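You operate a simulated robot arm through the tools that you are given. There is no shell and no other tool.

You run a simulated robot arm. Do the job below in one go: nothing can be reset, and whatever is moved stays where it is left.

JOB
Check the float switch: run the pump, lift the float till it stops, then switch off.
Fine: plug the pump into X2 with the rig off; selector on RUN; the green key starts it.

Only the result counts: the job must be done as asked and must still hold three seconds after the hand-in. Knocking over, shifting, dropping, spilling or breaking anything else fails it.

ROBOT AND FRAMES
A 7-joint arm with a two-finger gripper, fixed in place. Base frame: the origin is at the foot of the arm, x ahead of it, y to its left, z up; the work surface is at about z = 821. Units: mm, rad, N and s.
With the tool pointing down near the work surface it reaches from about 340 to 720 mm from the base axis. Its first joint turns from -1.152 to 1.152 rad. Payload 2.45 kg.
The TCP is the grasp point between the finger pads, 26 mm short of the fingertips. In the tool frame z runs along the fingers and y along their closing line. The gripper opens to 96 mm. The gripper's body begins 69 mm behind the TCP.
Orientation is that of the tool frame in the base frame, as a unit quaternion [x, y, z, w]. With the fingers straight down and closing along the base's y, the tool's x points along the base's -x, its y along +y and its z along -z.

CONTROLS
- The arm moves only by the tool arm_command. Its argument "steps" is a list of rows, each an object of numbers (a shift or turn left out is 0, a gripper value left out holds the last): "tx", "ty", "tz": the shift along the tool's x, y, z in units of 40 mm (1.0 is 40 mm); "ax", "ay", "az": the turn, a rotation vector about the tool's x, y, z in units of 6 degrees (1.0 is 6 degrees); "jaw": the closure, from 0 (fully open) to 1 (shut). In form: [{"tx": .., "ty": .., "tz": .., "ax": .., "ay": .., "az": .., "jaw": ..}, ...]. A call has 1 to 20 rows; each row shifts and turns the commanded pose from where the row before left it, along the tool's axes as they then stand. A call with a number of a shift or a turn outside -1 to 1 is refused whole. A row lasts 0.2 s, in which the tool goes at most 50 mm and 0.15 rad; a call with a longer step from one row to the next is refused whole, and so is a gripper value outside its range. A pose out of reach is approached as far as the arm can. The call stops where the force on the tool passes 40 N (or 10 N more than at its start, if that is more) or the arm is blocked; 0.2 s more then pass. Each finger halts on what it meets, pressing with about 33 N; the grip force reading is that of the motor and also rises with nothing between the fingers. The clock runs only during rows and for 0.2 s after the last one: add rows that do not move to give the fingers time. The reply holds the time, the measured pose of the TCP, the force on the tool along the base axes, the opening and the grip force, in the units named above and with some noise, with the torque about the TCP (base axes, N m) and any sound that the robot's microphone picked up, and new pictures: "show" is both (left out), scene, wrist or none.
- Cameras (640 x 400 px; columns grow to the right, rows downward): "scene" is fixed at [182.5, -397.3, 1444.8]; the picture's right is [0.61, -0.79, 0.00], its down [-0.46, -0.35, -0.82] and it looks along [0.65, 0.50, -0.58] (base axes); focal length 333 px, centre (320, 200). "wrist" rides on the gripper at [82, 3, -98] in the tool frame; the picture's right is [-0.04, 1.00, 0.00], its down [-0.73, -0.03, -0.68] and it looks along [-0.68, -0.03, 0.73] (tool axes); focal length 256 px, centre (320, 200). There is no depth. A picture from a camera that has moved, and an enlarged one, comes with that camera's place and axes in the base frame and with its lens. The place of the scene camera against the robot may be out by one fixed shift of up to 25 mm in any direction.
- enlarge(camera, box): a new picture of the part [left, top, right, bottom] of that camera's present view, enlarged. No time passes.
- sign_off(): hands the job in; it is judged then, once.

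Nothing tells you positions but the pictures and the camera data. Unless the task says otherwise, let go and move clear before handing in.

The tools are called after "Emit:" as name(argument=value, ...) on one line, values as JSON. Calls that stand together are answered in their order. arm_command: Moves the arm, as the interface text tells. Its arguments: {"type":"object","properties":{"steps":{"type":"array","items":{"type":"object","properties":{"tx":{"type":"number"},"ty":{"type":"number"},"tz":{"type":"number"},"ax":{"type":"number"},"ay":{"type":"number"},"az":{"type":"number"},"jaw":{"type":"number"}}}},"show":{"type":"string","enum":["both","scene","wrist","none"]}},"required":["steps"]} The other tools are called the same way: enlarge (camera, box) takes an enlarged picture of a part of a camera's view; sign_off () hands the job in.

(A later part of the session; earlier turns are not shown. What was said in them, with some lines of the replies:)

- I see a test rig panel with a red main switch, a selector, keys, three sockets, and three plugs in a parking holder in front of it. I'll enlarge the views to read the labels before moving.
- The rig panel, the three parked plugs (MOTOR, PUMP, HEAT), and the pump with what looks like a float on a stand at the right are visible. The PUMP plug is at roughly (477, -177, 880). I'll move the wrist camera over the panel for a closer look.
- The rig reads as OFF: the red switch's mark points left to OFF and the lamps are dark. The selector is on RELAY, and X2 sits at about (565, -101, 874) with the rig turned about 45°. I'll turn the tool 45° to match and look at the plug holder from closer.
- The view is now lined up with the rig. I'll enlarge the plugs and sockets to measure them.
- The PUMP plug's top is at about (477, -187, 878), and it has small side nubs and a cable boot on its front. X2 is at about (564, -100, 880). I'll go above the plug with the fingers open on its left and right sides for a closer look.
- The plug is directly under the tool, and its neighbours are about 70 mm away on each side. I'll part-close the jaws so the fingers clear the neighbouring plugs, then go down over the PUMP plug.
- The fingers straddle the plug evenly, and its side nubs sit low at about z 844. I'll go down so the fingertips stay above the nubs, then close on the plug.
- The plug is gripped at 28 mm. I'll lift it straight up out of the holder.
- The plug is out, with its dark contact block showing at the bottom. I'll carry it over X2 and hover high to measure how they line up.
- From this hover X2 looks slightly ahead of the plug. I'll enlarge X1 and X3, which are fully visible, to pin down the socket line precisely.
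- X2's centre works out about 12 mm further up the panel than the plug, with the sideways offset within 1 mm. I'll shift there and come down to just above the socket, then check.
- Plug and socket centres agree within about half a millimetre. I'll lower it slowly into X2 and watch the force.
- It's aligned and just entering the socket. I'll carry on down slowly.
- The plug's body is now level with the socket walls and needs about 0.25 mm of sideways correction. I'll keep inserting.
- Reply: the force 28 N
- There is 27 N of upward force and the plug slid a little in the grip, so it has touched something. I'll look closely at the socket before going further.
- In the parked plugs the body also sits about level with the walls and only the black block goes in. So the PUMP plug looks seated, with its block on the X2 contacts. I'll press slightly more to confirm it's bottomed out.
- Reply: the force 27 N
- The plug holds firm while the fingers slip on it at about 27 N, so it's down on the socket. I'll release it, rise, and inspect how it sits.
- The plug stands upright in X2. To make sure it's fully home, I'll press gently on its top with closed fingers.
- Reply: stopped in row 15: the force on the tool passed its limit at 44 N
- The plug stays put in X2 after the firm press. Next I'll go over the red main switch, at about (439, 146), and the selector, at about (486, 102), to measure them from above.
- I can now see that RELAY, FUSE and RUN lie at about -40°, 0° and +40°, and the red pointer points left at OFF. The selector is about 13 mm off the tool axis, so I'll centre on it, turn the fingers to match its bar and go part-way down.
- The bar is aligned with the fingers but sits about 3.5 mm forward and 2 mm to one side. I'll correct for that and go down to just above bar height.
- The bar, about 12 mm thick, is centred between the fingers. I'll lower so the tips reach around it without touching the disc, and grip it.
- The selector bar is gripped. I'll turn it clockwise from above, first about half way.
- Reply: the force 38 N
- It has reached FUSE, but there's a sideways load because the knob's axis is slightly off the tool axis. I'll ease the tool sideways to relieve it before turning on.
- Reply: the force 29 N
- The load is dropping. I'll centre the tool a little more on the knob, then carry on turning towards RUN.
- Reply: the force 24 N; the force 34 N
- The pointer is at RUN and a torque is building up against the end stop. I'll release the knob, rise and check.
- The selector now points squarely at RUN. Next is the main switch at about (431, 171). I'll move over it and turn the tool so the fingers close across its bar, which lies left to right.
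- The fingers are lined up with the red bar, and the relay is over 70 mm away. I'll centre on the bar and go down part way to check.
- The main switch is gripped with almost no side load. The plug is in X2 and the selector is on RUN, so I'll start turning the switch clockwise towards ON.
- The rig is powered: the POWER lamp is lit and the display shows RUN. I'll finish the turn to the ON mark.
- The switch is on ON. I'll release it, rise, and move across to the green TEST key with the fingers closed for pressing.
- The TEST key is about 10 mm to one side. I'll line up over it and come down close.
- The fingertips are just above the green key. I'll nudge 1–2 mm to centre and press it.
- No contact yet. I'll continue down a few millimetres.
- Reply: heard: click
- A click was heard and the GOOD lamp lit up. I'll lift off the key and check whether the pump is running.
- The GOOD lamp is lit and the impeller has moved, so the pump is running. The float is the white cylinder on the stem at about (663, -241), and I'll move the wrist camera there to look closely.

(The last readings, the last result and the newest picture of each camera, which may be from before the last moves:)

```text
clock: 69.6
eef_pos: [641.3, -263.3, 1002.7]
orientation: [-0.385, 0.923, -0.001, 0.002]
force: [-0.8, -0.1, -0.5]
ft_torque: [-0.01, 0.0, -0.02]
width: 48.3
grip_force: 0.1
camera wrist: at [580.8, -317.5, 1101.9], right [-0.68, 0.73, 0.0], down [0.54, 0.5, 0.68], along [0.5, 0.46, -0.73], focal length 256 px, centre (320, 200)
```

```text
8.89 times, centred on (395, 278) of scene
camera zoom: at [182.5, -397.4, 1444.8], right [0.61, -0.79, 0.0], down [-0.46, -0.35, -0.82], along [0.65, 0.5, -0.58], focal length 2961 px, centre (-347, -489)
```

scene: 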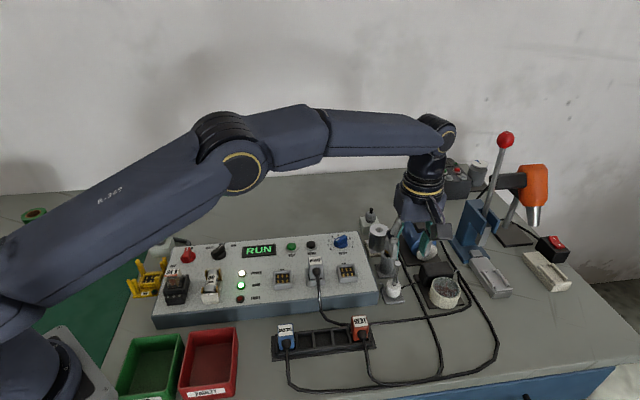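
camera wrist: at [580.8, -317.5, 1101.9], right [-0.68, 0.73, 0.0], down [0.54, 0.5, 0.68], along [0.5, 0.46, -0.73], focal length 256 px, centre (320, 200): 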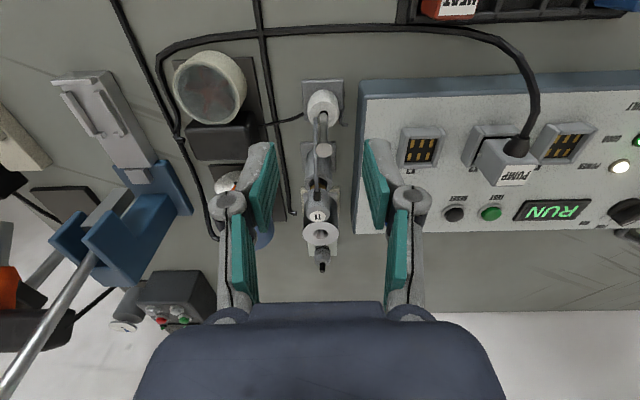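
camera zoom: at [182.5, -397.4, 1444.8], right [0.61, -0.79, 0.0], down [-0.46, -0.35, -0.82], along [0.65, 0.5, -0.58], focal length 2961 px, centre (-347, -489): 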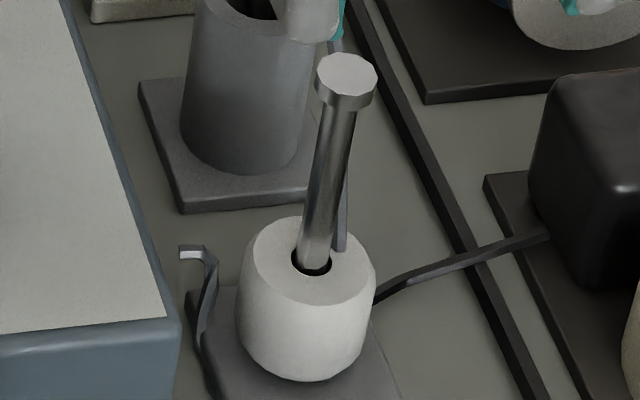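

I can see the float with its capped stem, with the heat probe standing behind it. Closing along base y gives the most room between the rig's side and that probe, so I'll turn the tool to that and centre above the float at about (662, -240).

Emit:
arm_command(steps=[{"az": 1}, {"az": 1}, {"az": 1}, {"az": 1}, {"az": 1}, {"az": 1}, {"az": 1}, {"az": 0.5}, {"tx": -0.26, "ty": 0.28}, {"tx": -0.26, "ty": 0.28}, {}, {}])

Emit:
enlarge(camera="wrist", box=[224, 50, 416, 170])

Emit:
enlarge(camera="scene", box=[360, 210, 440, 310])

```text
clock: 72.2
eef_pos: [661.9, -240.3, 1002.4]
orientation: [-0.002, 1.0, -0.001, 0.002]
force: [0.3, 0.3, -0.3]
ft_torque: [0.04, 0.0, 0.01]
width: 48.1
grip_force: 0.1
camera wrist: at [579.1, -236.4, 1102.0], right [0.04, 1.0, 0.0], down [0.73, -0.03, 0.68], along [0.68, -0.03, -0.73], focal length 256 px, centre (320, 200)
```

scene: 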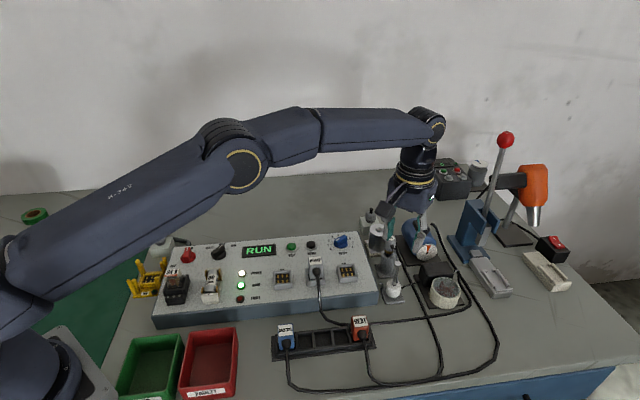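
wrist: 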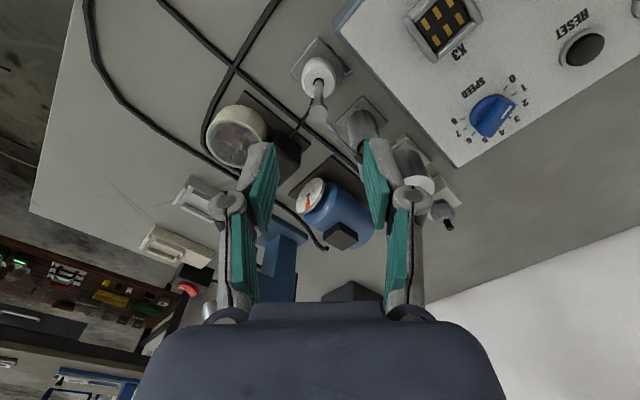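

```text
3.33 times, centred on (320, 110) of wrist
camera zoom: at [579.1, -236.4, 1102.0], right [0.04, 1.0, 0.0], down [0.73, -0.03, 0.68], along [0.68, -0.03, -0.73], focal length 853 px, centre (320, 500)
```

zoom: 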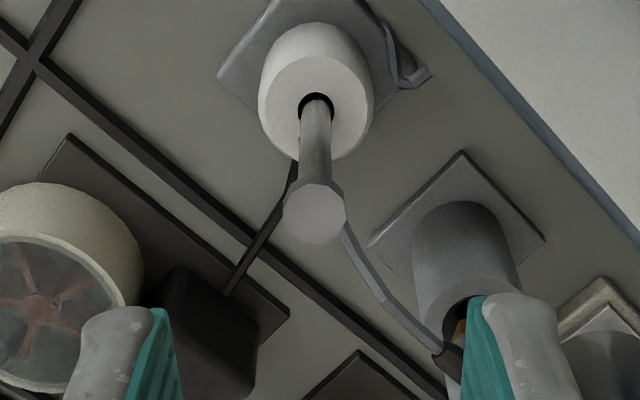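

```text
4.00 times, centred on (400, 260) of scene
camera zoom: at [182.6, -397.3, 1444.8], right [0.61, -0.79, 0.0], down [-0.46, -0.35, -0.82], along [0.65, 0.5, -0.58], focal length 1332 px, centre (0, -40)
```

zoom: 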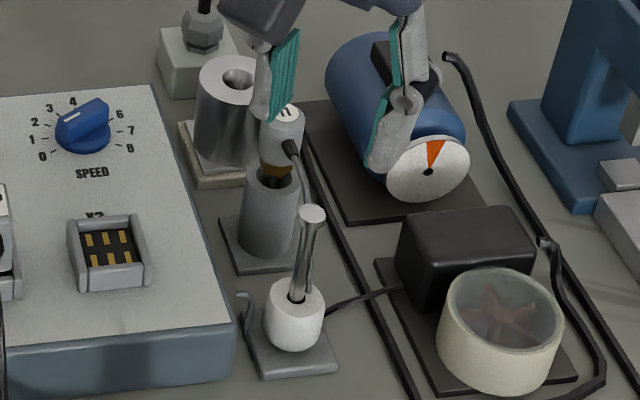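

The float and stem are almost directly under the tool. I'll close the jaws to about 38 mm, correct by 1.8 mm and come down around the stem cap.

Emit:
arm_command(steps=[{"ty": -0.045, "jaw": 0.6}, {}, {"tz": 0.4}, {"tz": 0.4}, {"tz": 0.4}, {"tz": 0.4}, {"tz": 0.3}, {}, {}])

Emit:
enlarge(camera="wrist", box=[224, 70, 416, 190])

Emit:
enlarge(camera="scene", box=[360, 210, 440, 310])

```text
clock: 74.2
eef_pos: [660.5, -241.8, 925.5]
orientation: [-0.001, 1.0, 0.0, 0.001]
force: [-0.7, 0.3, 0.0]
ft_torque: [-0.01, 0.04, -0.02]
width: 38.1
grip_force: 0.0
camera wrist: at [578.5, -237.0, 1024.7], right [0.04, 1.0, 0.0], down [0.73, -0.03, 0.68], along [0.68, -0.03, -0.73], focal length 256 px, centre (320, 200)
```

scene: 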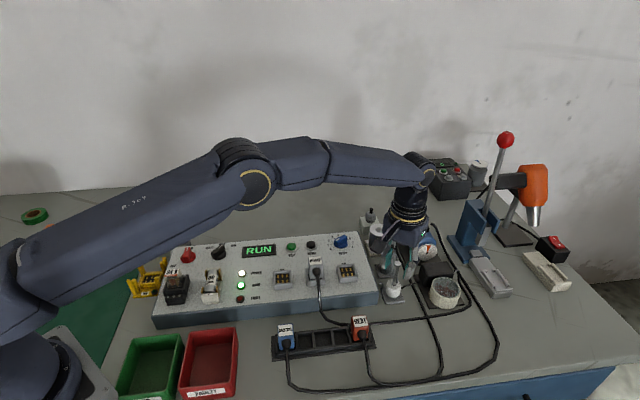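
wrist: 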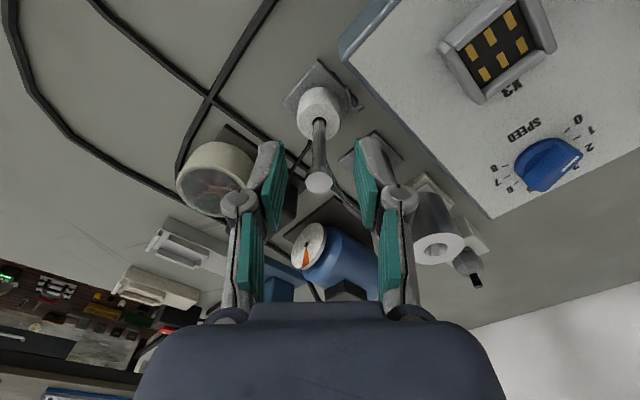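

```text
3.33 times, centred on (320, 130) of wrist
camera zoom: at [578.5, -237.0, 1024.7], right [0.04, 1.0, 0.0], down [0.73, -0.03, 0.68], along [0.68, -0.03, -0.73], focal length 853 px, centre (320, 433)
```

zoom: 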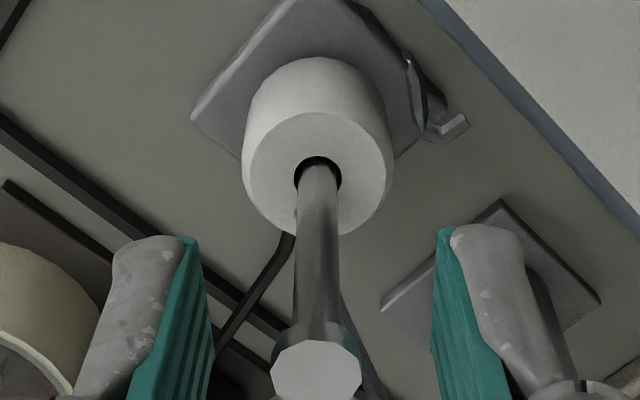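

```text
4.00 times, centred on (400, 260) of scene
camera zoom: at [182.5, -397.3, 1444.8], right [0.61, -0.79, 0.0], down [-0.46, -0.35, -0.82], along [0.65, 0.5, -0.58], focal length 1332 px, centre (0, -40)
```

zoom: 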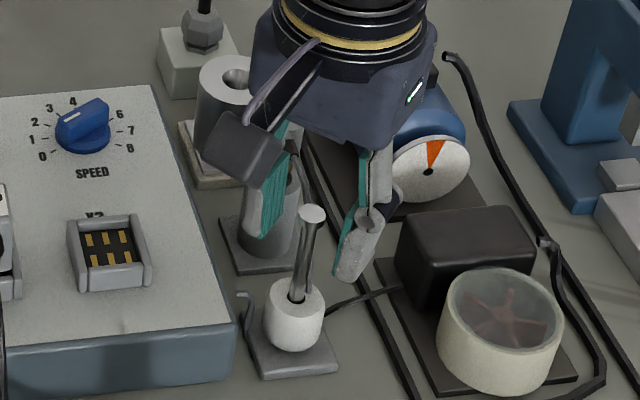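

The fingers straddle the stem well, but a bent cable tip sits near where the left finger would land. I'll turn the tool about 20° to clear it and grip just the top 10 mm of the float.

Emit:
arm_command(steps=[{"ty": -0.02}, {"az": 1}, {"az": 1}, {"az": 1}, {"az": 0.33}, {"tz": 0.4}, {"tz": 0.3}, {}, {}])

Emit:
enlarge(camera="wrist", box=[224, 80, 416, 200])

Emit:
enlarge(camera="scene", box=[360, 230, 440, 310])

```text
clock: 76.2
eef_pos: [660.3, -242.6, 897.4]
orientation: [0.172, 0.985, -0.001, 0.002]
force: [-0.5, 0.2, 0.5]
ft_torque: [0.02, 0.0, -0.01]
width: 38.6
grip_force: 0.1
camera wrist: at [584.5, -211.1, 997.1], right [0.38, 0.93, 0.0], down [0.68, -0.28, 0.68], along [0.63, -0.26, -0.73], focal length 256 px, centre (320, 200)
```

scene: 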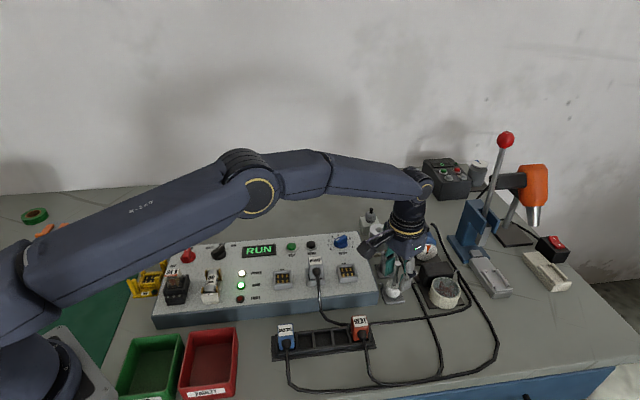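
wrist: 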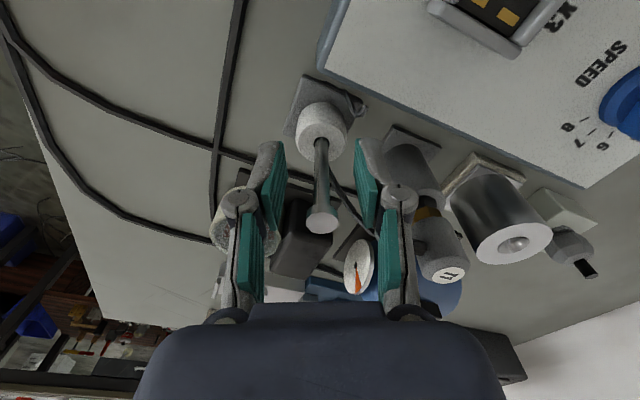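

```text
3.33 times, centred on (320, 140) of wrist
camera zoom: at [584.5, -211.1, 997.1], right [0.38, 0.93, 0.0], down [0.68, -0.28, 0.68], along [0.63, -0.26, -0.73], focal length 853 px, centre (320, 400)
```

zoom: 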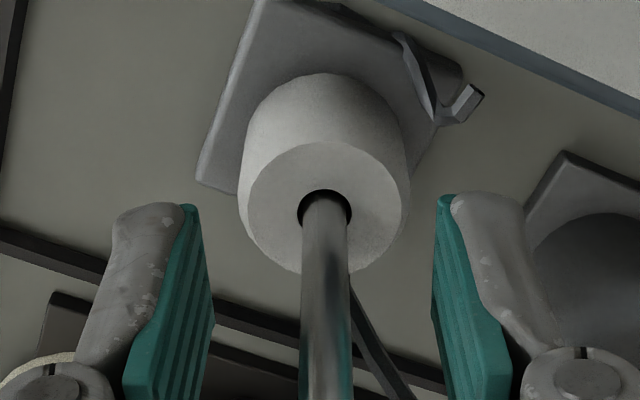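

```text
5.00 times, centred on (400, 270) of scene
camera zoom: at [182.5, -397.3, 1444.8], right [0.61, -0.79, 0.0], down [-0.46, -0.35, -0.82], along [0.65, 0.5, -0.58], focal length 1665 px, centre (-80, -150)
```

zoom: 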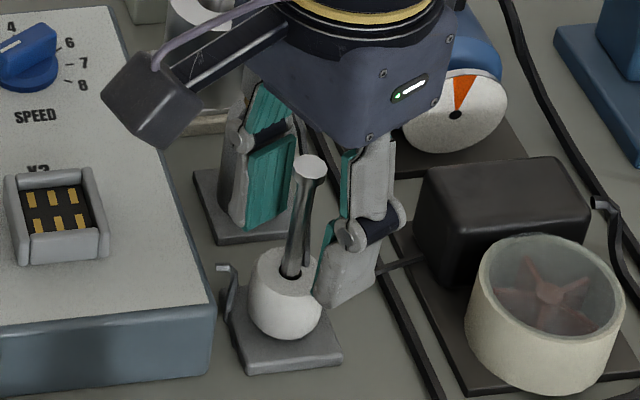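

The float is centred between the fingers and the cable tip is clear. I'll lower the last 23 mm and close on the float.

Emit:
arm_command(steps=[{"tz": 0.2}, {"tz": 0.2}, {"tz": 0.18}, {}, {"jaw": 0.65}, {"jaw": 0.68}, {"jaw": 0.72}, {"jaw": 0.72}, {}])

Emit:
enlarge(camera="wrist", box=[224, 80, 416, 200])

Emit:
enlarge(camera="scene", box=[360, 230, 440, 310])

```text
clock: 78.2
eef_pos: [661.4, -241.9, 874.7]
orientation: [0.171, 0.985, 0.0, 0.002]
force: [2.1, 3.0, 0.1]
ft_torque: [0.13, -0.07, -0.09]
width: 30.3
grip_force: 44.6
camera wrist: at [584.9, -210.5, 974.6], right [0.38, 0.93, 0.0], down [0.68, -0.28, 0.68], along [0.63, -0.26, -0.73], focal length 256 px, centre (320, 200)
```

scene: 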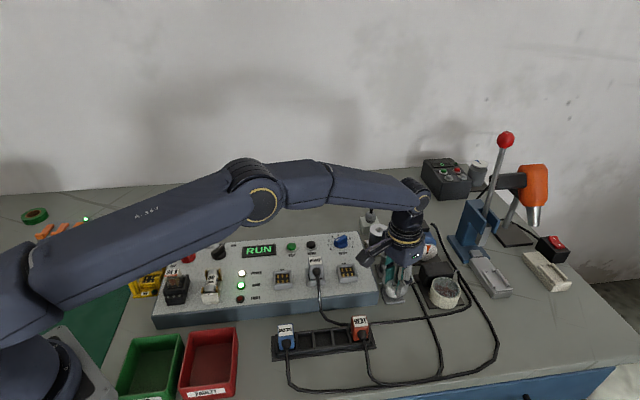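
wrist: 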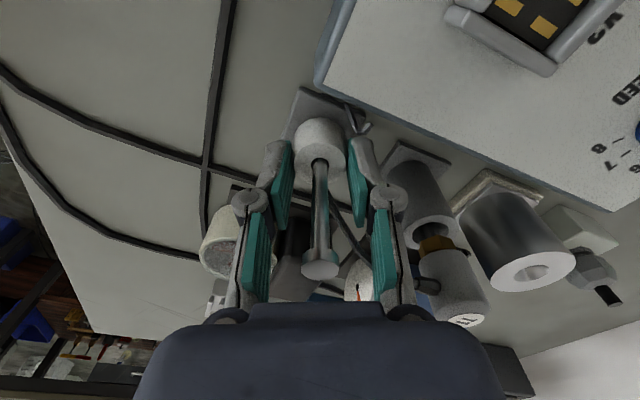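

```text
3.33 times, centred on (320, 140) of wrist
camera zoom: at [584.9, -210.5, 974.6], right [0.38, 0.93, 0.0], down [0.68, -0.28, 0.68], along [0.63, -0.26, -0.73], focal length 853 px, centre (320, 400)
```

zoom: 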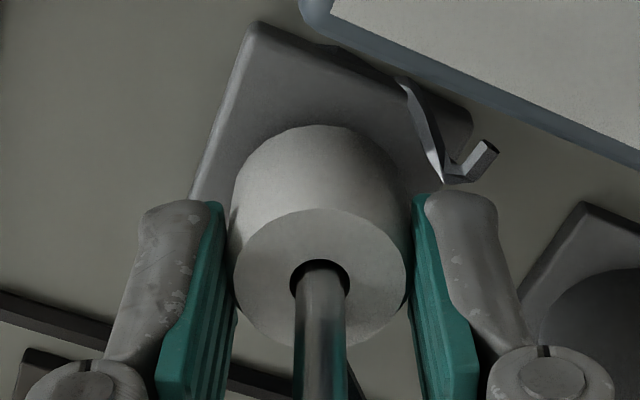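

```text
5.00 times, centred on (400, 270) of scene
camera zoom: at [182.6, -397.2, 1444.8], right [0.61, -0.79, 0.0], down [-0.46, -0.35, -0.82], along [0.65, 0.5, -0.58], focal length 1665 px, centre (-80, -150)
```

zoom: 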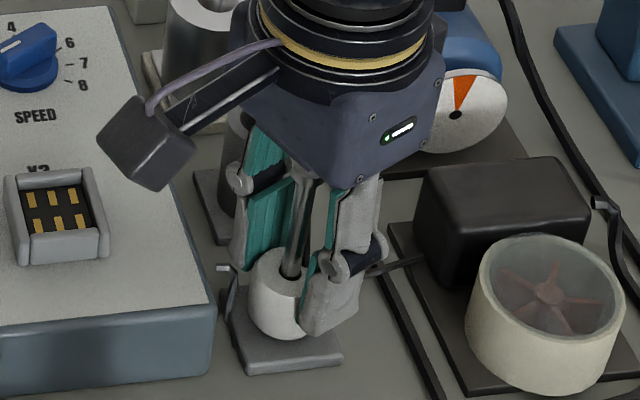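

The float is gripped with little side force. I'll lift it in small steps and watch for the pump stopping.

Emit:
arm_command(steps=[{"tz": -0.1}, {"tz": -0.1}, {"tz": -0.1}, {}], show="scene")

Emit:
enlarge(camera="scene", box=[360, 230, 460, 310])

```text
clock: 79.2
eef_pos: [661.2, -241.1, 885.8]
orientation: [0.172, 0.985, 0.001, 0.002]
force: [6.2, 8.2, 0.4]
ft_torque: [0.19, -0.24, -0.13]
width: 30.2
grip_force: 44.8
```

scene: 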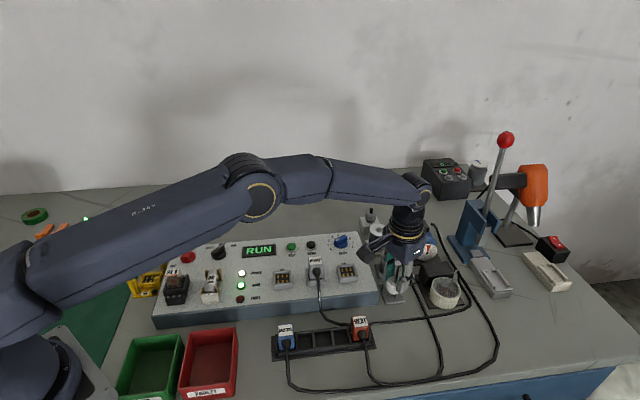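

```text
5.00 times, centred on (410, 270) of scene
camera zoom: at [182.7, -397.1, 1444.8], right [0.61, -0.79, 0.0], down [-0.46, -0.35, -0.82], along [0.65, 0.5, -0.58], focal length 1665 px, centre (-130, -150)
```

zoom: 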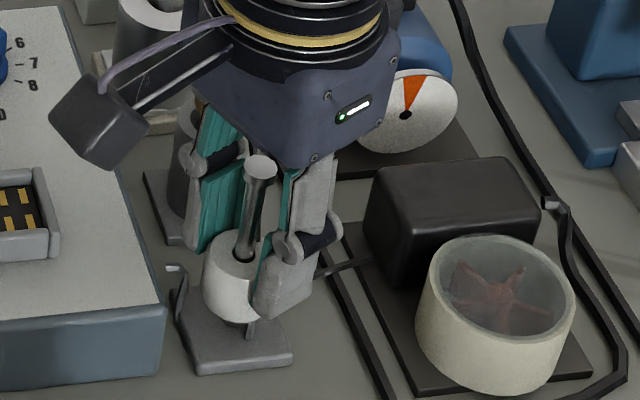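

Emit:
arm_command(steps=[{"ty": 0.03}, {"tz": -0.1}, {"tz": -0.1}, {}], show="scene")

Emit:
enlarge(camera="scene", box=[360, 230, 460, 310])

```text
clock: 80.2
eef_pos: [660.7, -242.0, 895.3]
orientation: [0.172, 0.985, -0.001, 0.002]
force: [9.0, 1.9, 0.2]
ft_torque: [0.02, -0.21, -0.14]
width: 30.4
grip_force: 45.0
```

scene: 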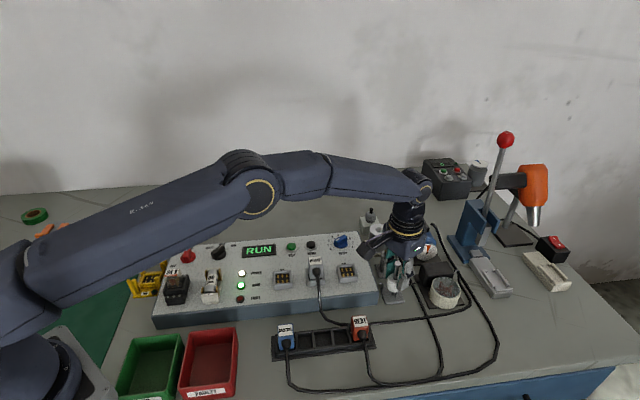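

```text
5.00 times, centred on (410, 270) of scene
camera zoom: at [182.8, -397.3, 1444.8], right [0.61, -0.79, 0.0], down [-0.46, -0.35, -0.82], along [0.65, 0.5, -0.58], focal length 1665 px, centre (-130, -150)
```

zoom: 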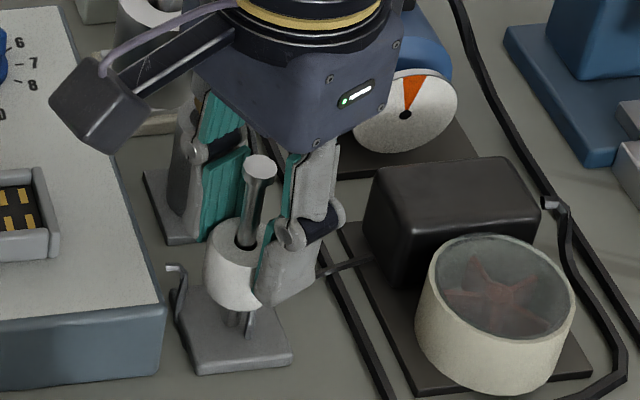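

Emit:
arm_command(steps=[{"tx": -0.04, "ty": 0.02}, {"tz": -0.1}, {"tz": -0.1}, {}], show="scene")

Emit:
enlarge(camera="scene", box=[360, 230, 460, 310])

```text
clock: 81.2
eef_pos: [660.3, -242.0, 901.5]
orientation: [0.172, 0.985, -0.001, -0.001]
force: [-10.9, 3.6, 0.1]
ft_torque: [0.16, 0.57, -0.12]
width: 30.5
grip_force: 44.5
```

scene: 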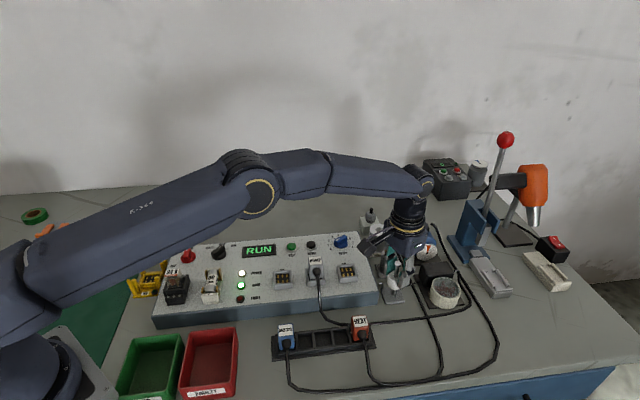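

```text
5.00 times, centred on (410, 270) of scene
camera zoom: at [182.3, -397.3, 1444.8], right [0.61, -0.79, 0.0], down [-0.46, -0.35, -0.82], along [0.65, 0.5, -0.58], focal length 1665 px, centre (-130, -150)
```

zoom: 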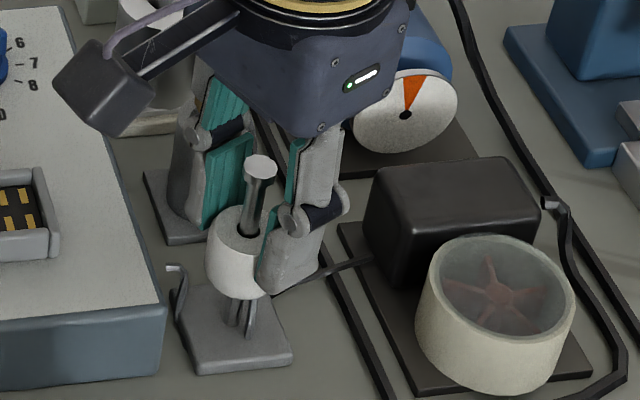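

Emit:
arm_command(steps=[{"tx": 0.02}, {"tz": -0.1}, {"tz": -0.1}, {}], show="scene")

Emit:
enlarge(camera="scene", box=[360, 230, 460, 310])

```text
clock: 82.2
eef_pos: [661.3, -241.2, 910.2]
orientation: [0.172, 0.985, -0.001, 0.0]
force: [-16.5, -1.5, 0.5]
ft_torque: [-0.02, 0.51, -0.12]
width: 30.3
grip_force: 44.9
```

scene: 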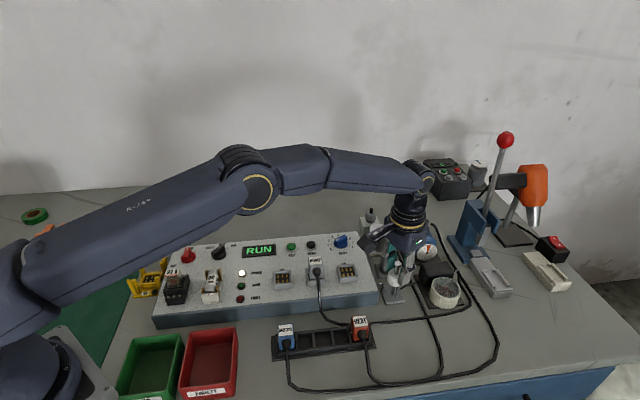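

```text
5.00 times, centred on (410, 270) of scene
camera zoom: at [182.1, -397.4, 1444.8], right [0.61, -0.79, 0.0], down [-0.46, -0.35, -0.82], along [0.65, 0.5, -0.58], focal length 1665 px, centre (-130, -150)
```

zoom: 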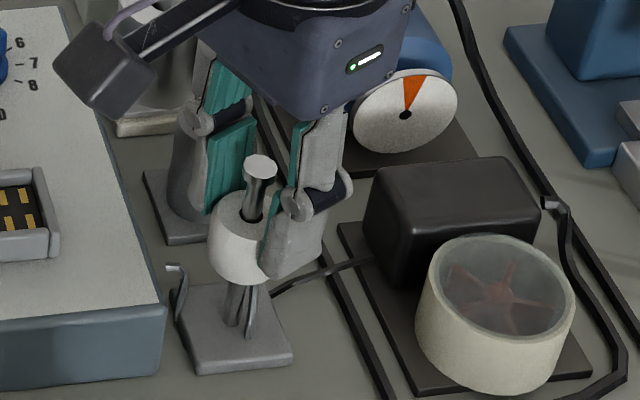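

The GOOD lamp has gone out. I'll ease the side load, hold for a moment and confirm that the impeller has stopped.

Emit:
arm_command(steps=[{"tx": 0.03}, {}, {}], show="scene")

Emit:
enlarge(camera="scene", box=[360, 230, 460, 310])

Emit:
enlarge(camera="scene", box=[140, 215, 380, 315])

```text
clock: 83.0
eef_pos: [660.7, -242.1, 910.8]
orientation: [0.171, 0.985, 0.0, 0.002]
force: [-12.6, -7.3, -1.0]
ft_torque: [-0.17, 0.25, -0.12]
width: 30.1
grip_force: 45.3
```

scene: 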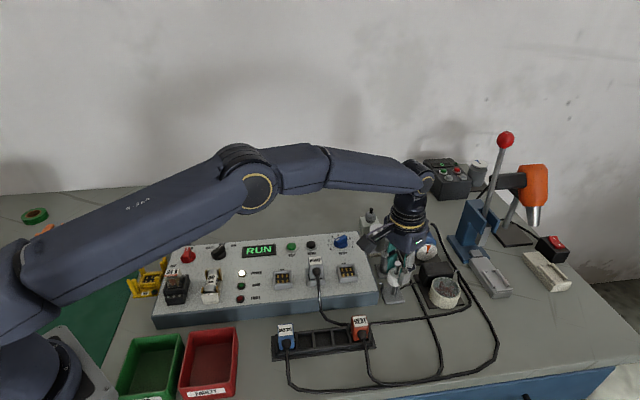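

```text
5.00 times, centred on (410, 270) of scene
camera zoom: at [182.2, -397.5, 1444.8], right [0.61, -0.79, 0.0], down [-0.46, -0.35, -0.82], along [0.65, 0.5, -0.58], focal length 1665 px, centre (-130, -150)
```

zoom: 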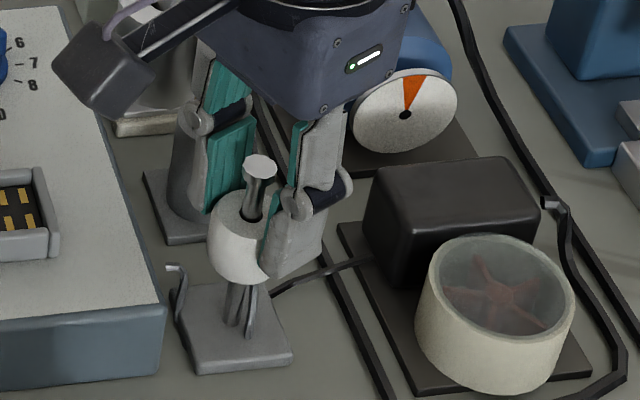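

```text
2.67 times, centred on (260, 265) of scene
camera zoom: at [182.2, -397.5, 1444.8], right [0.61, -0.79, 0.0], down [-0.46, -0.35, -0.82], along [0.65, 0.5, -0.58], focal length 888 px, centre (480, 27)
```

zoom: 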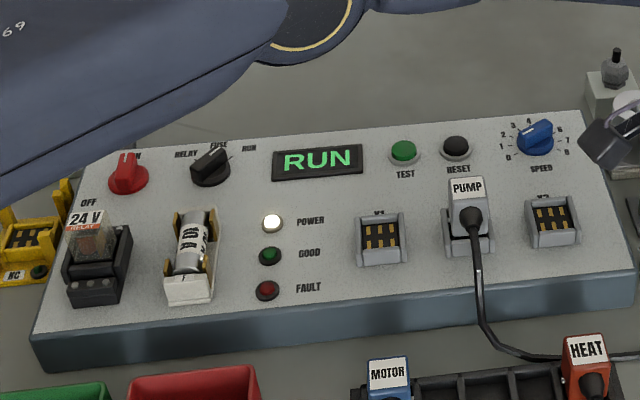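

Emit:
arm_command(steps=[{"tx": 0.02, "ty": -0.03}, {}, {}], show="scene")

Emit:
enlarge(camera="scene", box=[360, 230, 460, 310])

```text
clock: 83.8
eef_pos: [660.3, -242.9, 912.2]
orientation: [0.172, 0.985, 0.0, 0.003]
force: [-2.5, -7.0, 0.1]
ft_torque: [-0.16, -0.07, -0.09]
width: 30.2
grip_force: 45.2
```

scene: 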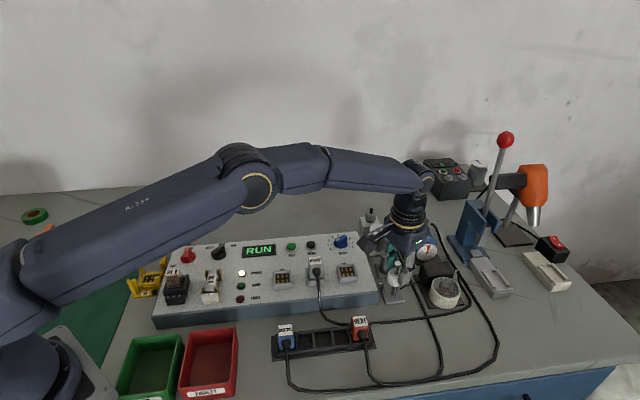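

```text
5.00 times, centred on (410, 270) of scene
camera zoom: at [182.5, -397.5, 1444.7], right [0.61, -0.79, 0.0], down [-0.46, -0.35, -0.82], along [0.65, 0.5, -0.58], focal length 1665 px, centre (-130, -150)
```

zoom: 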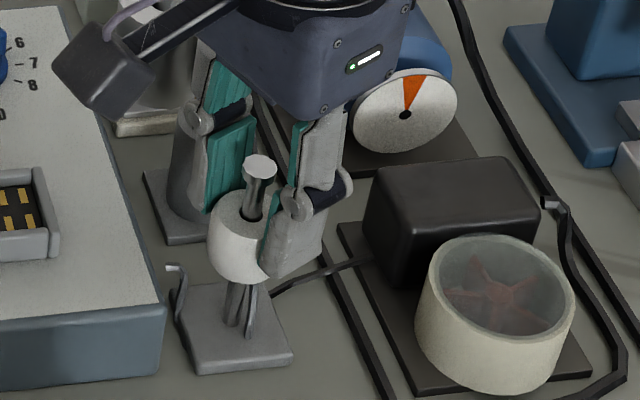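

The impeller is still now and GOOD is dark, so the float switch has stopped the pump. I'll lower the float gently back to its rest and let go.

Emit:
arm_command(steps=[{"tz": 0.15, "ty": -0.01}, {"tz": 0.15}, {"tz": 0.15}, {"tz": 0.15}, {"tz": 0.12}, {"tz": 0.08}, {}], show="scene")

Emit:
enlarge(camera="scene", box=[360, 230, 460, 310])

```text
clock: 85.4
eef_pos: [660.8, -242.8, 879.6]
orientation: [0.172, 0.985, 0.0, 0.002]
force: [14.6, -8.9, -0.3]
ft_torque: [-0.3, -0.56, -0.12]
width: 30.4
grip_force: 45.0
```

scene: 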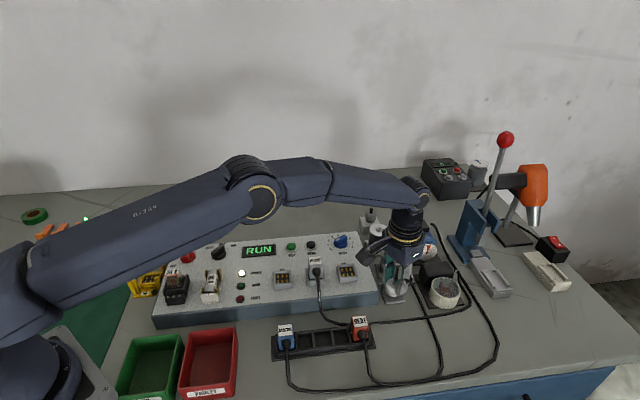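

```text
5.00 times, centred on (410, 270) of scene
camera zoom: at [182.9, -397.5, 1444.7], right [0.61, -0.79, 0.0], down [-0.46, -0.35, -0.82], along [0.65, 0.5, -0.58], focal length 1665 px, centre (-130, -150)
```

zoom: 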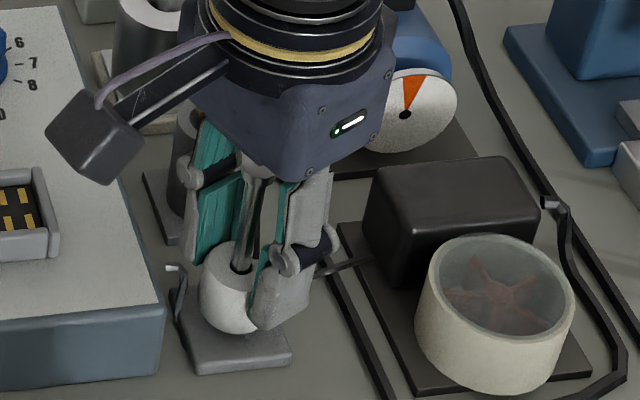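

The pump stays stopped. I'll relieve the side load, lower the last few millimetres and open the fingers.

Emit:
arm_command(steps=[{"tx": -0.04}, {"tz": 0.05}, {"tz": 0.05}, {}], show="none")

```text
clock: 86.4
eef_pos: [660.5, -242.3, 874.9]
orientation: [0.173, 0.985, -0.001, 0.0]
force: [2.1, -3.7, 3.5]
ft_torque: [0.0, 0.12, -0.09]
width: 30.2
grip_force: 44.9
```

Emit:
arm_command(steps=[{"jaw": 0.66}, {"jaw": 0.62}, {"jaw": 0.6}, {}, {"tz": -0.3}, {"tz": -0.6}, {"tz": -0.8}, {"tz": -0.8}, {"tz": -0.7}, {}])

Emit:
enlarge(camera="scene", box=[360, 230, 460, 310])

Emit:
enlarge(camera="scene", box=[140, 215, 380, 315])

```text
clock: 88.6
eef_pos: [660.5, -241.2, 1002.2]
orientation: [0.172, 0.985, 0.0, 0.002]
force: [-0.3, -0.3, -0.5]
ft_torque: [-0.02, -0.02, -0.01]
width: 38.5
grip_force: 0.1
camera wrist: at [585.0, -208.9, 1102.0], right [0.38, 0.93, 0.0], down [0.68, -0.28, 0.68], along [0.63, -0.26, -0.73], focal length 256 px, centre (320, 200)
```

scene: 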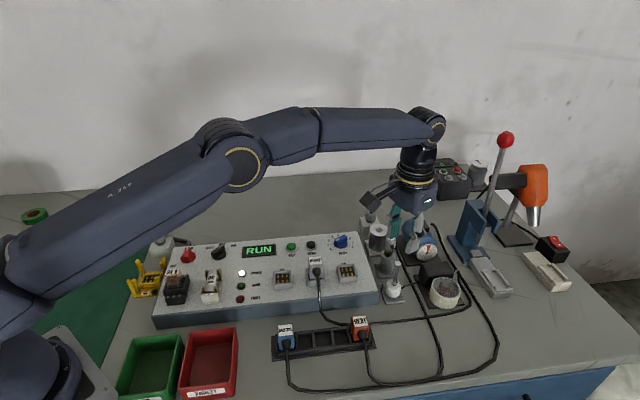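
wrist: 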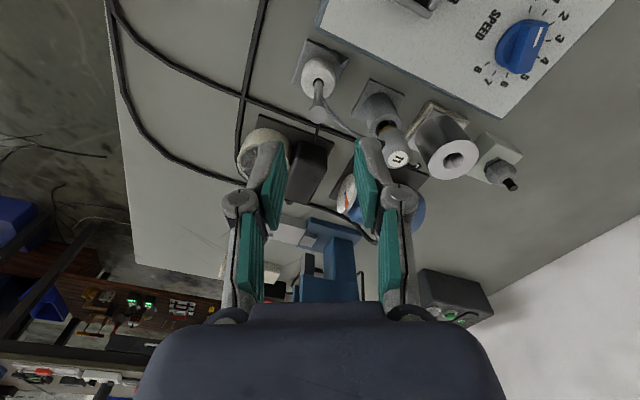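

```text
5.00 times, centred on (410, 270) of scene
camera zoom: at [182.5, -397.3, 1444.8], right [0.61, -0.79, 0.0], down [-0.46, -0.35, -0.82], along [0.65, 0.5, -0.58], focal length 1665 px, centre (-130, -150)
```

zoom: 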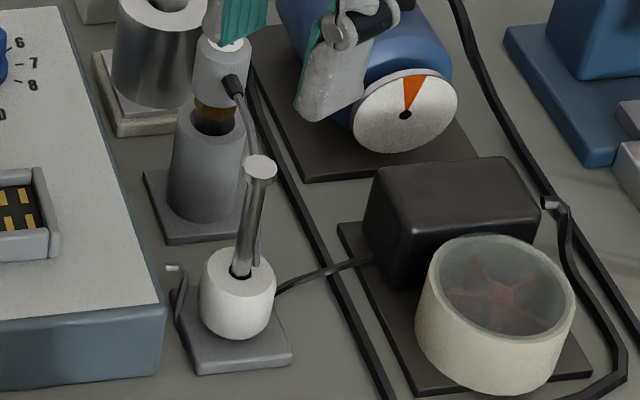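

```text
2.67 times, centred on (260, 265) of scene
camera zoom: at [182.5, -397.3, 1444.8], right [0.61, -0.79, 0.0], down [-0.46, -0.35, -0.82], along [0.65, 0.5, -0.58], focal length 888 px, centre (480, 27)
```

zoom: 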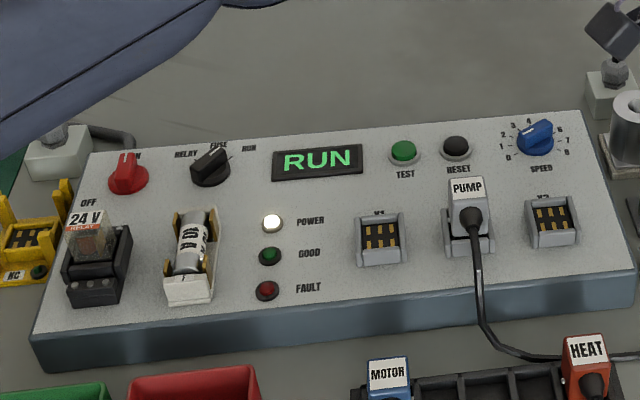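

The float is back at rest and the pump stays off. Now I'll turn the tool back and travel to the main switch to switch the rig off.

Emit:
arm_command(steps=[{"az": -1}, {"az": -1}, {"az": -1}, {"az": -1}, {"az": -1}, {"az": -1}, {"az": -1}, {"az": -1}, {"az": -1}, {"az": -1}, {"az": -0.83}, {}], show="none")

Emit:
arm_command(steps=[{"tx": -0.2357, "ty": 0.805}, {"tx": -0.2357, "ty": 0.805}, {"tx": -0.2357, "ty": 0.805}, {"tx": -0.2357, "ty": 0.805}, {"tx": -0.2357, "ty": 0.805}, {"tx": -0.2357, "ty": 0.805}, {"tx": -0.2357, "ty": 0.805}, {"tx": -0.2357, "ty": 0.805}, {"tx": -0.2357, "ty": 0.805}, {"tx": -0.2357, "ty": 0.805}, {"tx": -0.2357, "ty": 0.805}, {"tx": -0.2357, "ty": 0.805}, {"tx": -0.2357, "ty": 0.805}, {"tx": -0.2357, "ty": 0.805}, {}, {}])

Emit:
enlarge(camera="wrist", box=[224, 50, 416, 170])

```text
clock: 91.2
eef_pos: [660.8, -243.7, 1003.2]
orientation: [-0.385, 0.923, -0.001, 0.002]
force: [0.4, -0.1, -0.4]
ft_torque: [0.04, 0.02, -0.02]
width: 38.5
grip_force: 0.1
```

```text
clock: 94.6
eef_pos: [432.6, 167.9, 1002.9]
orientation: [-0.384, 0.923, -0.002, 0.002]
force: [0.2, 0.3, 0.0]
ft_torque: [0.03, 0.07, -0.03]
width: 38.3
grip_force: 0.1
camera wrist: at [373.0, 113.9, 1102.4], right [-0.68, 0.73, 0.0], down [0.54, 0.5, 0.68], along [0.5, 0.46, -0.73], focal length 256 px, centre (320, 200)
```

scene: 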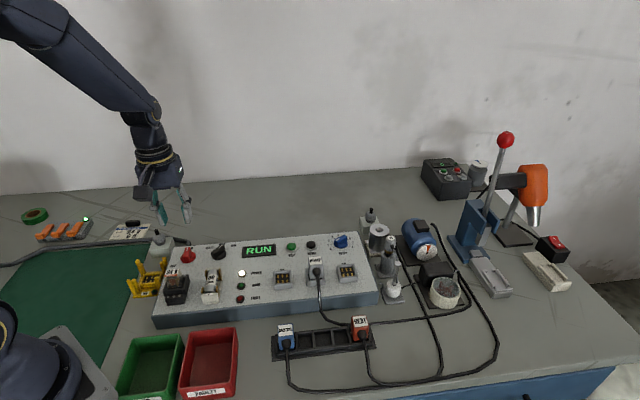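
wrist: 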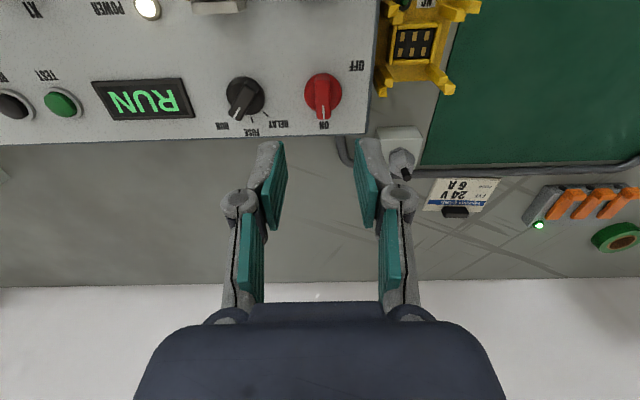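

```text
3.33 times, centred on (320, 110) of wrist
camera zoom: at [373.0, 113.9, 1102.4], right [-0.68, 0.73, 0.0], down [0.54, 0.5, 0.68], along [0.5, 0.46, -0.73], focal length 853 px, centre (320, 500)
```

zoom: 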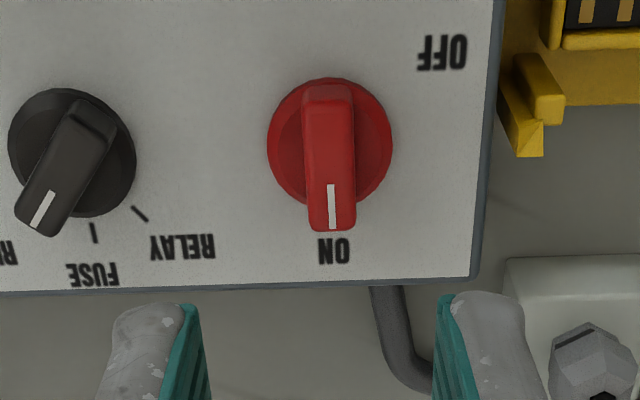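

The switch is on ON with its bar in line with the fingers. I'll centre over it and descend.

Emit:
arm_command(steps=[{"tx": -0.115, "ty": 0.0325}, {"tz": 0.6}, {"tz": 0.6}, {"tz": 0.5}, {"tz": 0.37}, {}, {}], show="wrist")

Emit:
enlarge(camera="wrist", box=[224, 80, 416, 200])

```text
clock: 96.2
eef_pos: [436.0, 172.5, 919.0]
orientation: [-0.384, 0.923, -0.001, 0.002]
force: [-0.5, 0.0, -0.4]
ft_torque: [0.02, -0.02, 0.0]
width: 38.3
grip_force: 0.0
camera wrist: at [376.2, 117.4, 1018.0], right [-0.68, 0.73, 0.0], down [0.54, 0.5, 0.68], along [0.5, 0.46, -0.73], focal length 256 px, centre (320, 200)
```

wrist: 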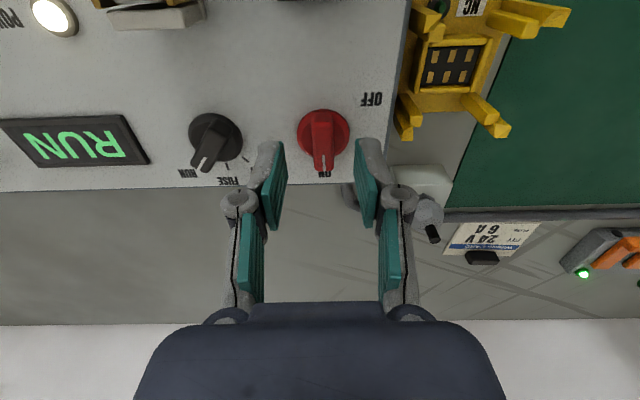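

```text
3.33 times, centred on (320, 140) of wrist
camera zoom: at [376.2, 117.4, 1018.0], right [-0.68, 0.73, 0.0], down [0.54, 0.5, 0.68], along [0.5, 0.46, -0.73], focal length 853 px, centre (320, 400)
```

zoom: 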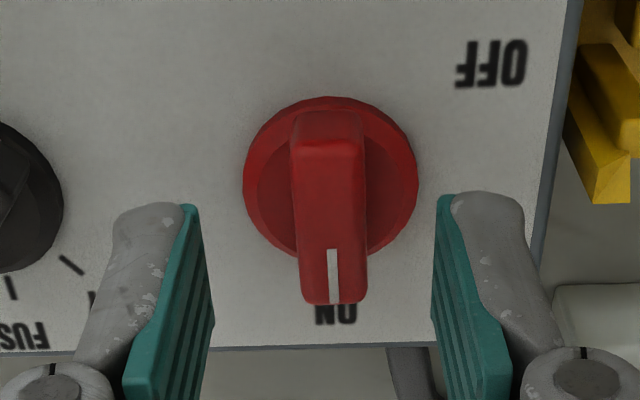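

Emit:
arm_command(steps=[{"tx": -0.02, "ty": 0.035, "tz": 0.1}, {"tz": 0.15}, {"tz": 0.11}, {}, {"jaw": 0.75}, {"jaw": 0.85}, {"jaw": 0.95}, {"jaw": 0.95}, {}], show="wrist")

Emit:
enlarge(camera="wrist", box=[224, 80, 416, 200])

```text
clock: 98.2
eef_pos: [435.4, 174.7, 905.2]
orientation: [-0.384, 0.923, -0.002, 0.001]
force: [-1.5, 1.6, -1.9]
ft_torque: [0.06, 0.03, 0.02]
width: 13.3
grip_force: 39.5
camera wrist: at [376.0, 119.8, 1004.4], right [-0.68, 0.73, 0.0], down [0.54, 0.5, 0.68], along [0.5, 0.46, -0.73], focal length 256 px, centre (320, 200)
```

wrist: 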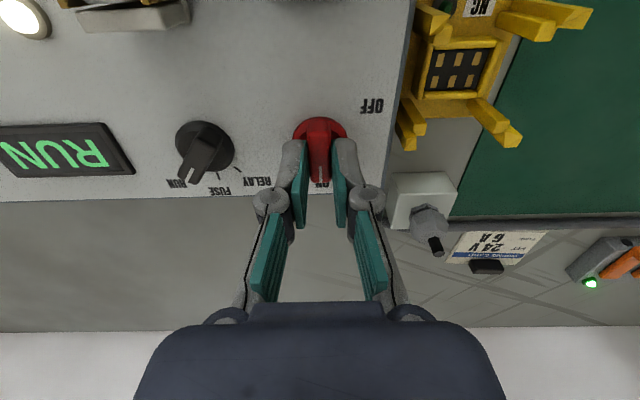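

```text
3.33 times, centred on (320, 140) of wrist
camera zoom: at [376.0, 119.8, 1004.4], right [-0.68, 0.73, 0.0], down [0.54, 0.5, 0.68], along [0.5, 0.46, -0.73], focal length 853 px, centre (320, 400)
```

zoom: 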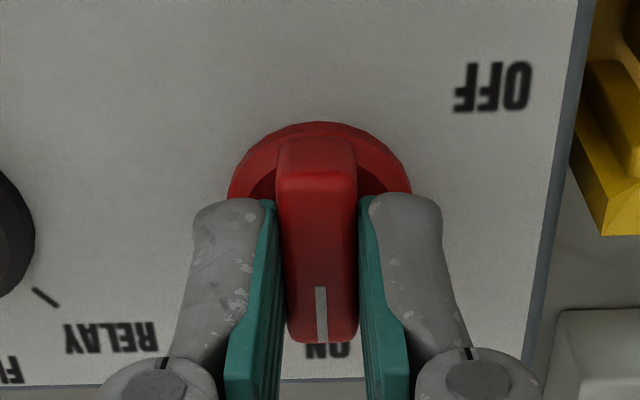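

The switch is gripped. I'll turn it counter-clockwise towards OFF, watching the side load.

Emit:
arm_command(steps=[{"az": -0.8}, {"az": -0.8}, {"az": -0.8}, {"az": -0.8}, {"az": -0.8}, {}], show="none")

```text
clock: 99.6
eef_pos: [435.4, 175.0, 904.9]
orientation: [-0.569, 0.823, -0.002, 0.002]
force: [-5.7, 1.9, 25.3]
ft_torque: [0.69, -0.06, 0.01]
width: 12.8
grip_force: 39.8
```

Emit:
arm_command(steps=[{"tz": -0.03}, {"az": -0.8}, {"az": -0.8}, {"az": -0.8}, {"az": -0.8}, {"az": -0.8}, {}], show="none")

```text
clock: 101.2
eef_pos: [435.8, 175.2, 904.5]
orientation: [0.727, -0.687, 0.001, 0.0]
force: [-6.3, 10.8, -6.9]
ft_torque: [1.1, 0.2, 0.03]
width: 13.0
grip_force: 39.4
```

Emit:
arm_command(steps=[{"tx": -0.03, "ty": 0.02}, {"az": -0.8}, {"az": -0.8}, {"az": -0.8}, {"az": -0.8}, {"az": -0.8}, {}], show="scene")

```text
clock: 102.8
eef_pos: [434.3, 173.7, 905.1]
orientation: [0.854, -0.52, 0.002, 0.001]
force: [-4.1, 3.3, -19.0]
ft_torque: [0.3, 0.17, -0.03]
width: 12.9
grip_force: 39.4
```

scene: 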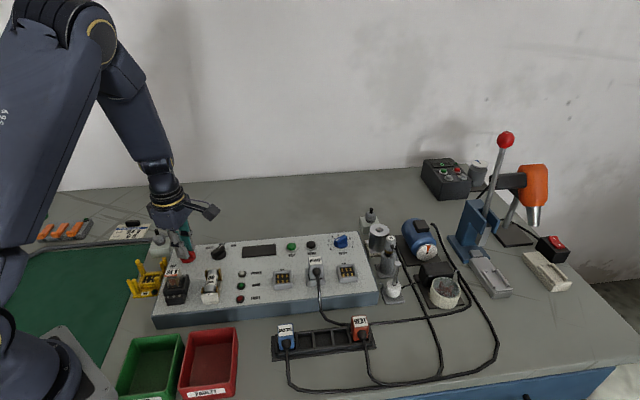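

The display and the POWER lamp are dark, so the rig is off. I'll finish the turn to the OFF stop.

Emit:
arm_command(steps=[{"tz": 0.02}, {"az": -0.8}, {"az": -0.8}, {"az": -0.8}, {"az": -0.6}, {}], show="none")

```text
clock: 104.2
eef_pos: [434.5, 175.0, 905.1]
orientation: [0.924, -0.381, 0.002, 0.001]
force: [-14.4, -13.8, 26.4]
ft_torque: [-0.25, 0.44, -0.14]
width: 12.8
grip_force: 39.3
```

Emit:
arm_command(steps=[{"ty": 0.03}, {"jaw": 0.85}, {"jaw": 0.7}, {"jaw": 0.6}, {}, {"tz": -0.4}, {"tz": -0.7}, {"tz": -0.7}, {"tz": -0.6}, {}])

Emit:
enlarge(camera="wrist", box=[224, 50, 416, 170])

Emit:
enlarge(camera="scene", box=[140, 215, 380, 315])

Emit:
enlarge(camera="scene", box=[140, 215, 240, 285])

```text
clock: 106.4
eef_pos: [431.1, 172.8, 998.1]
orientation: [0.925, -0.381, 0.002, 0.0]
force: [-0.2, 0.4, 0.4]
ft_torque: [0.01, 0.02, 0.0]
width: 38.1
grip_force: 0.0
camera wrist: at [488.2, 115.4, 1099.1], right [-0.73, -0.68, 0.0], down [-0.5, 0.54, 0.68], along [-0.46, 0.5, -0.74], focal length 256 px, centre (320, 200)
```

scene: 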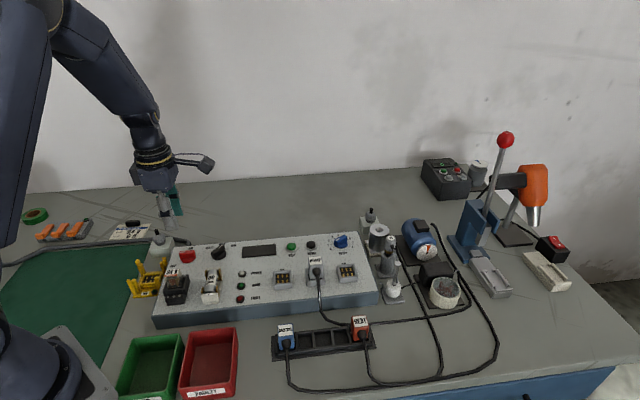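
wrist: 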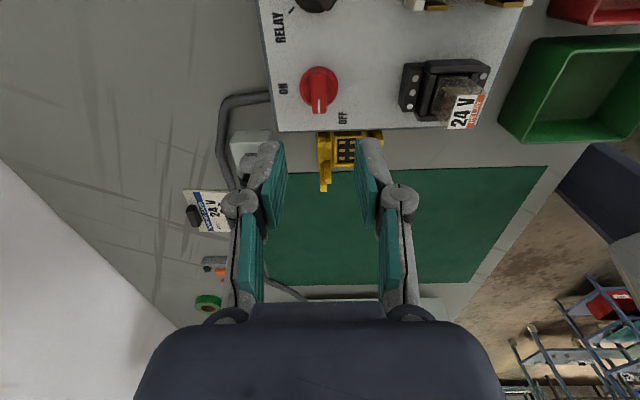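

```text
3.33 times, centred on (320, 110) of wrist
camera zoom: at [488.2, 115.4, 1099.1], right [-0.73, -0.68, 0.0], down [-0.5, 0.54, 0.68], along [-0.46, 0.5, -0.74], focal length 853 px, centre (320, 500)
```

zoom: 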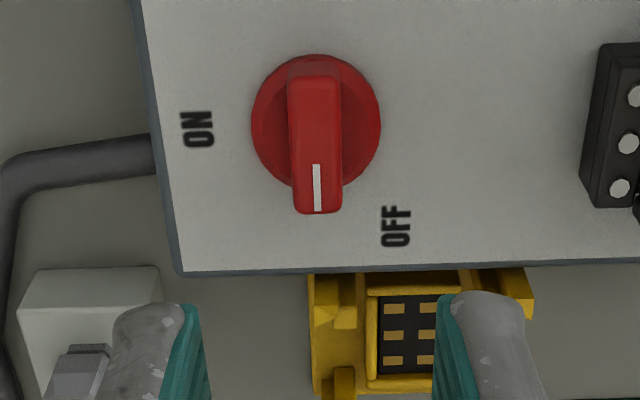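

```text
2.67 times, centred on (260, 265) of scene
camera zoom: at [182.5, -397.3, 1444.8], right [0.61, -0.79, 0.0], down [-0.46, -0.35, -0.82], along [0.65, 0.5, -0.58], focal length 888 px, centre (480, 27)
```

zoom: 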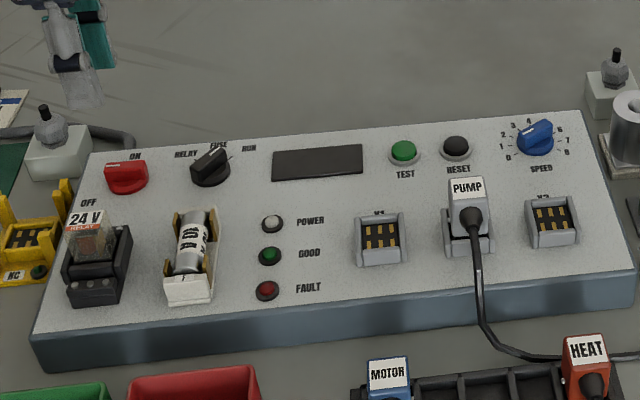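

```text
5.71 times, centred on (190, 250) of scene
camera zoom: at [182.5, -397.3, 1444.8], right [0.61, -0.79, 0.0], down [-0.46, -0.35, -0.82], along [0.65, 0.5, -0.58], focal length 1903 px, centre (1063, -86)
```

zoom: 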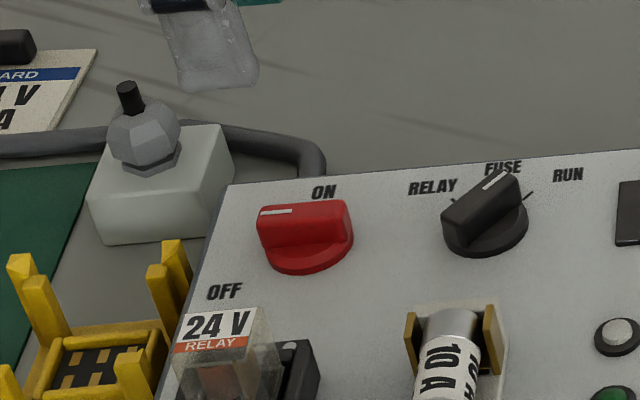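

The switch is back on OFF with all lamps dark, the plug is still in X2, the float is at rest, and the gripper is empty and well clear. The pump ran, the float stopped it, and the rig is switched off, so I'm handing in.

Emit:
sign_off()

```text
The job is handed in.
```

The float switch works: with the pump running, lifting the float about 35 mm stopped it.

- **Setup:** I plugged the pump into X2 with the rig off, set the selector to RUN and switched on. The green TEST key then started the pump and the GOOD lamp lit.
- **Float check:** At the stopping point the GOOD lamp went out and the impeller came to rest. I lowered the float back to its base and the pump stayed stopped.
- **Switched off:** The main switch is back on OFF and all the lamps are dark. The pump plug is still in X2 and the selector is still on RUN.

While I was turning the knobs and lifting the float, the arm felt some sideways force. In the pictures afterwards the float stand and everything else looked unmoved.
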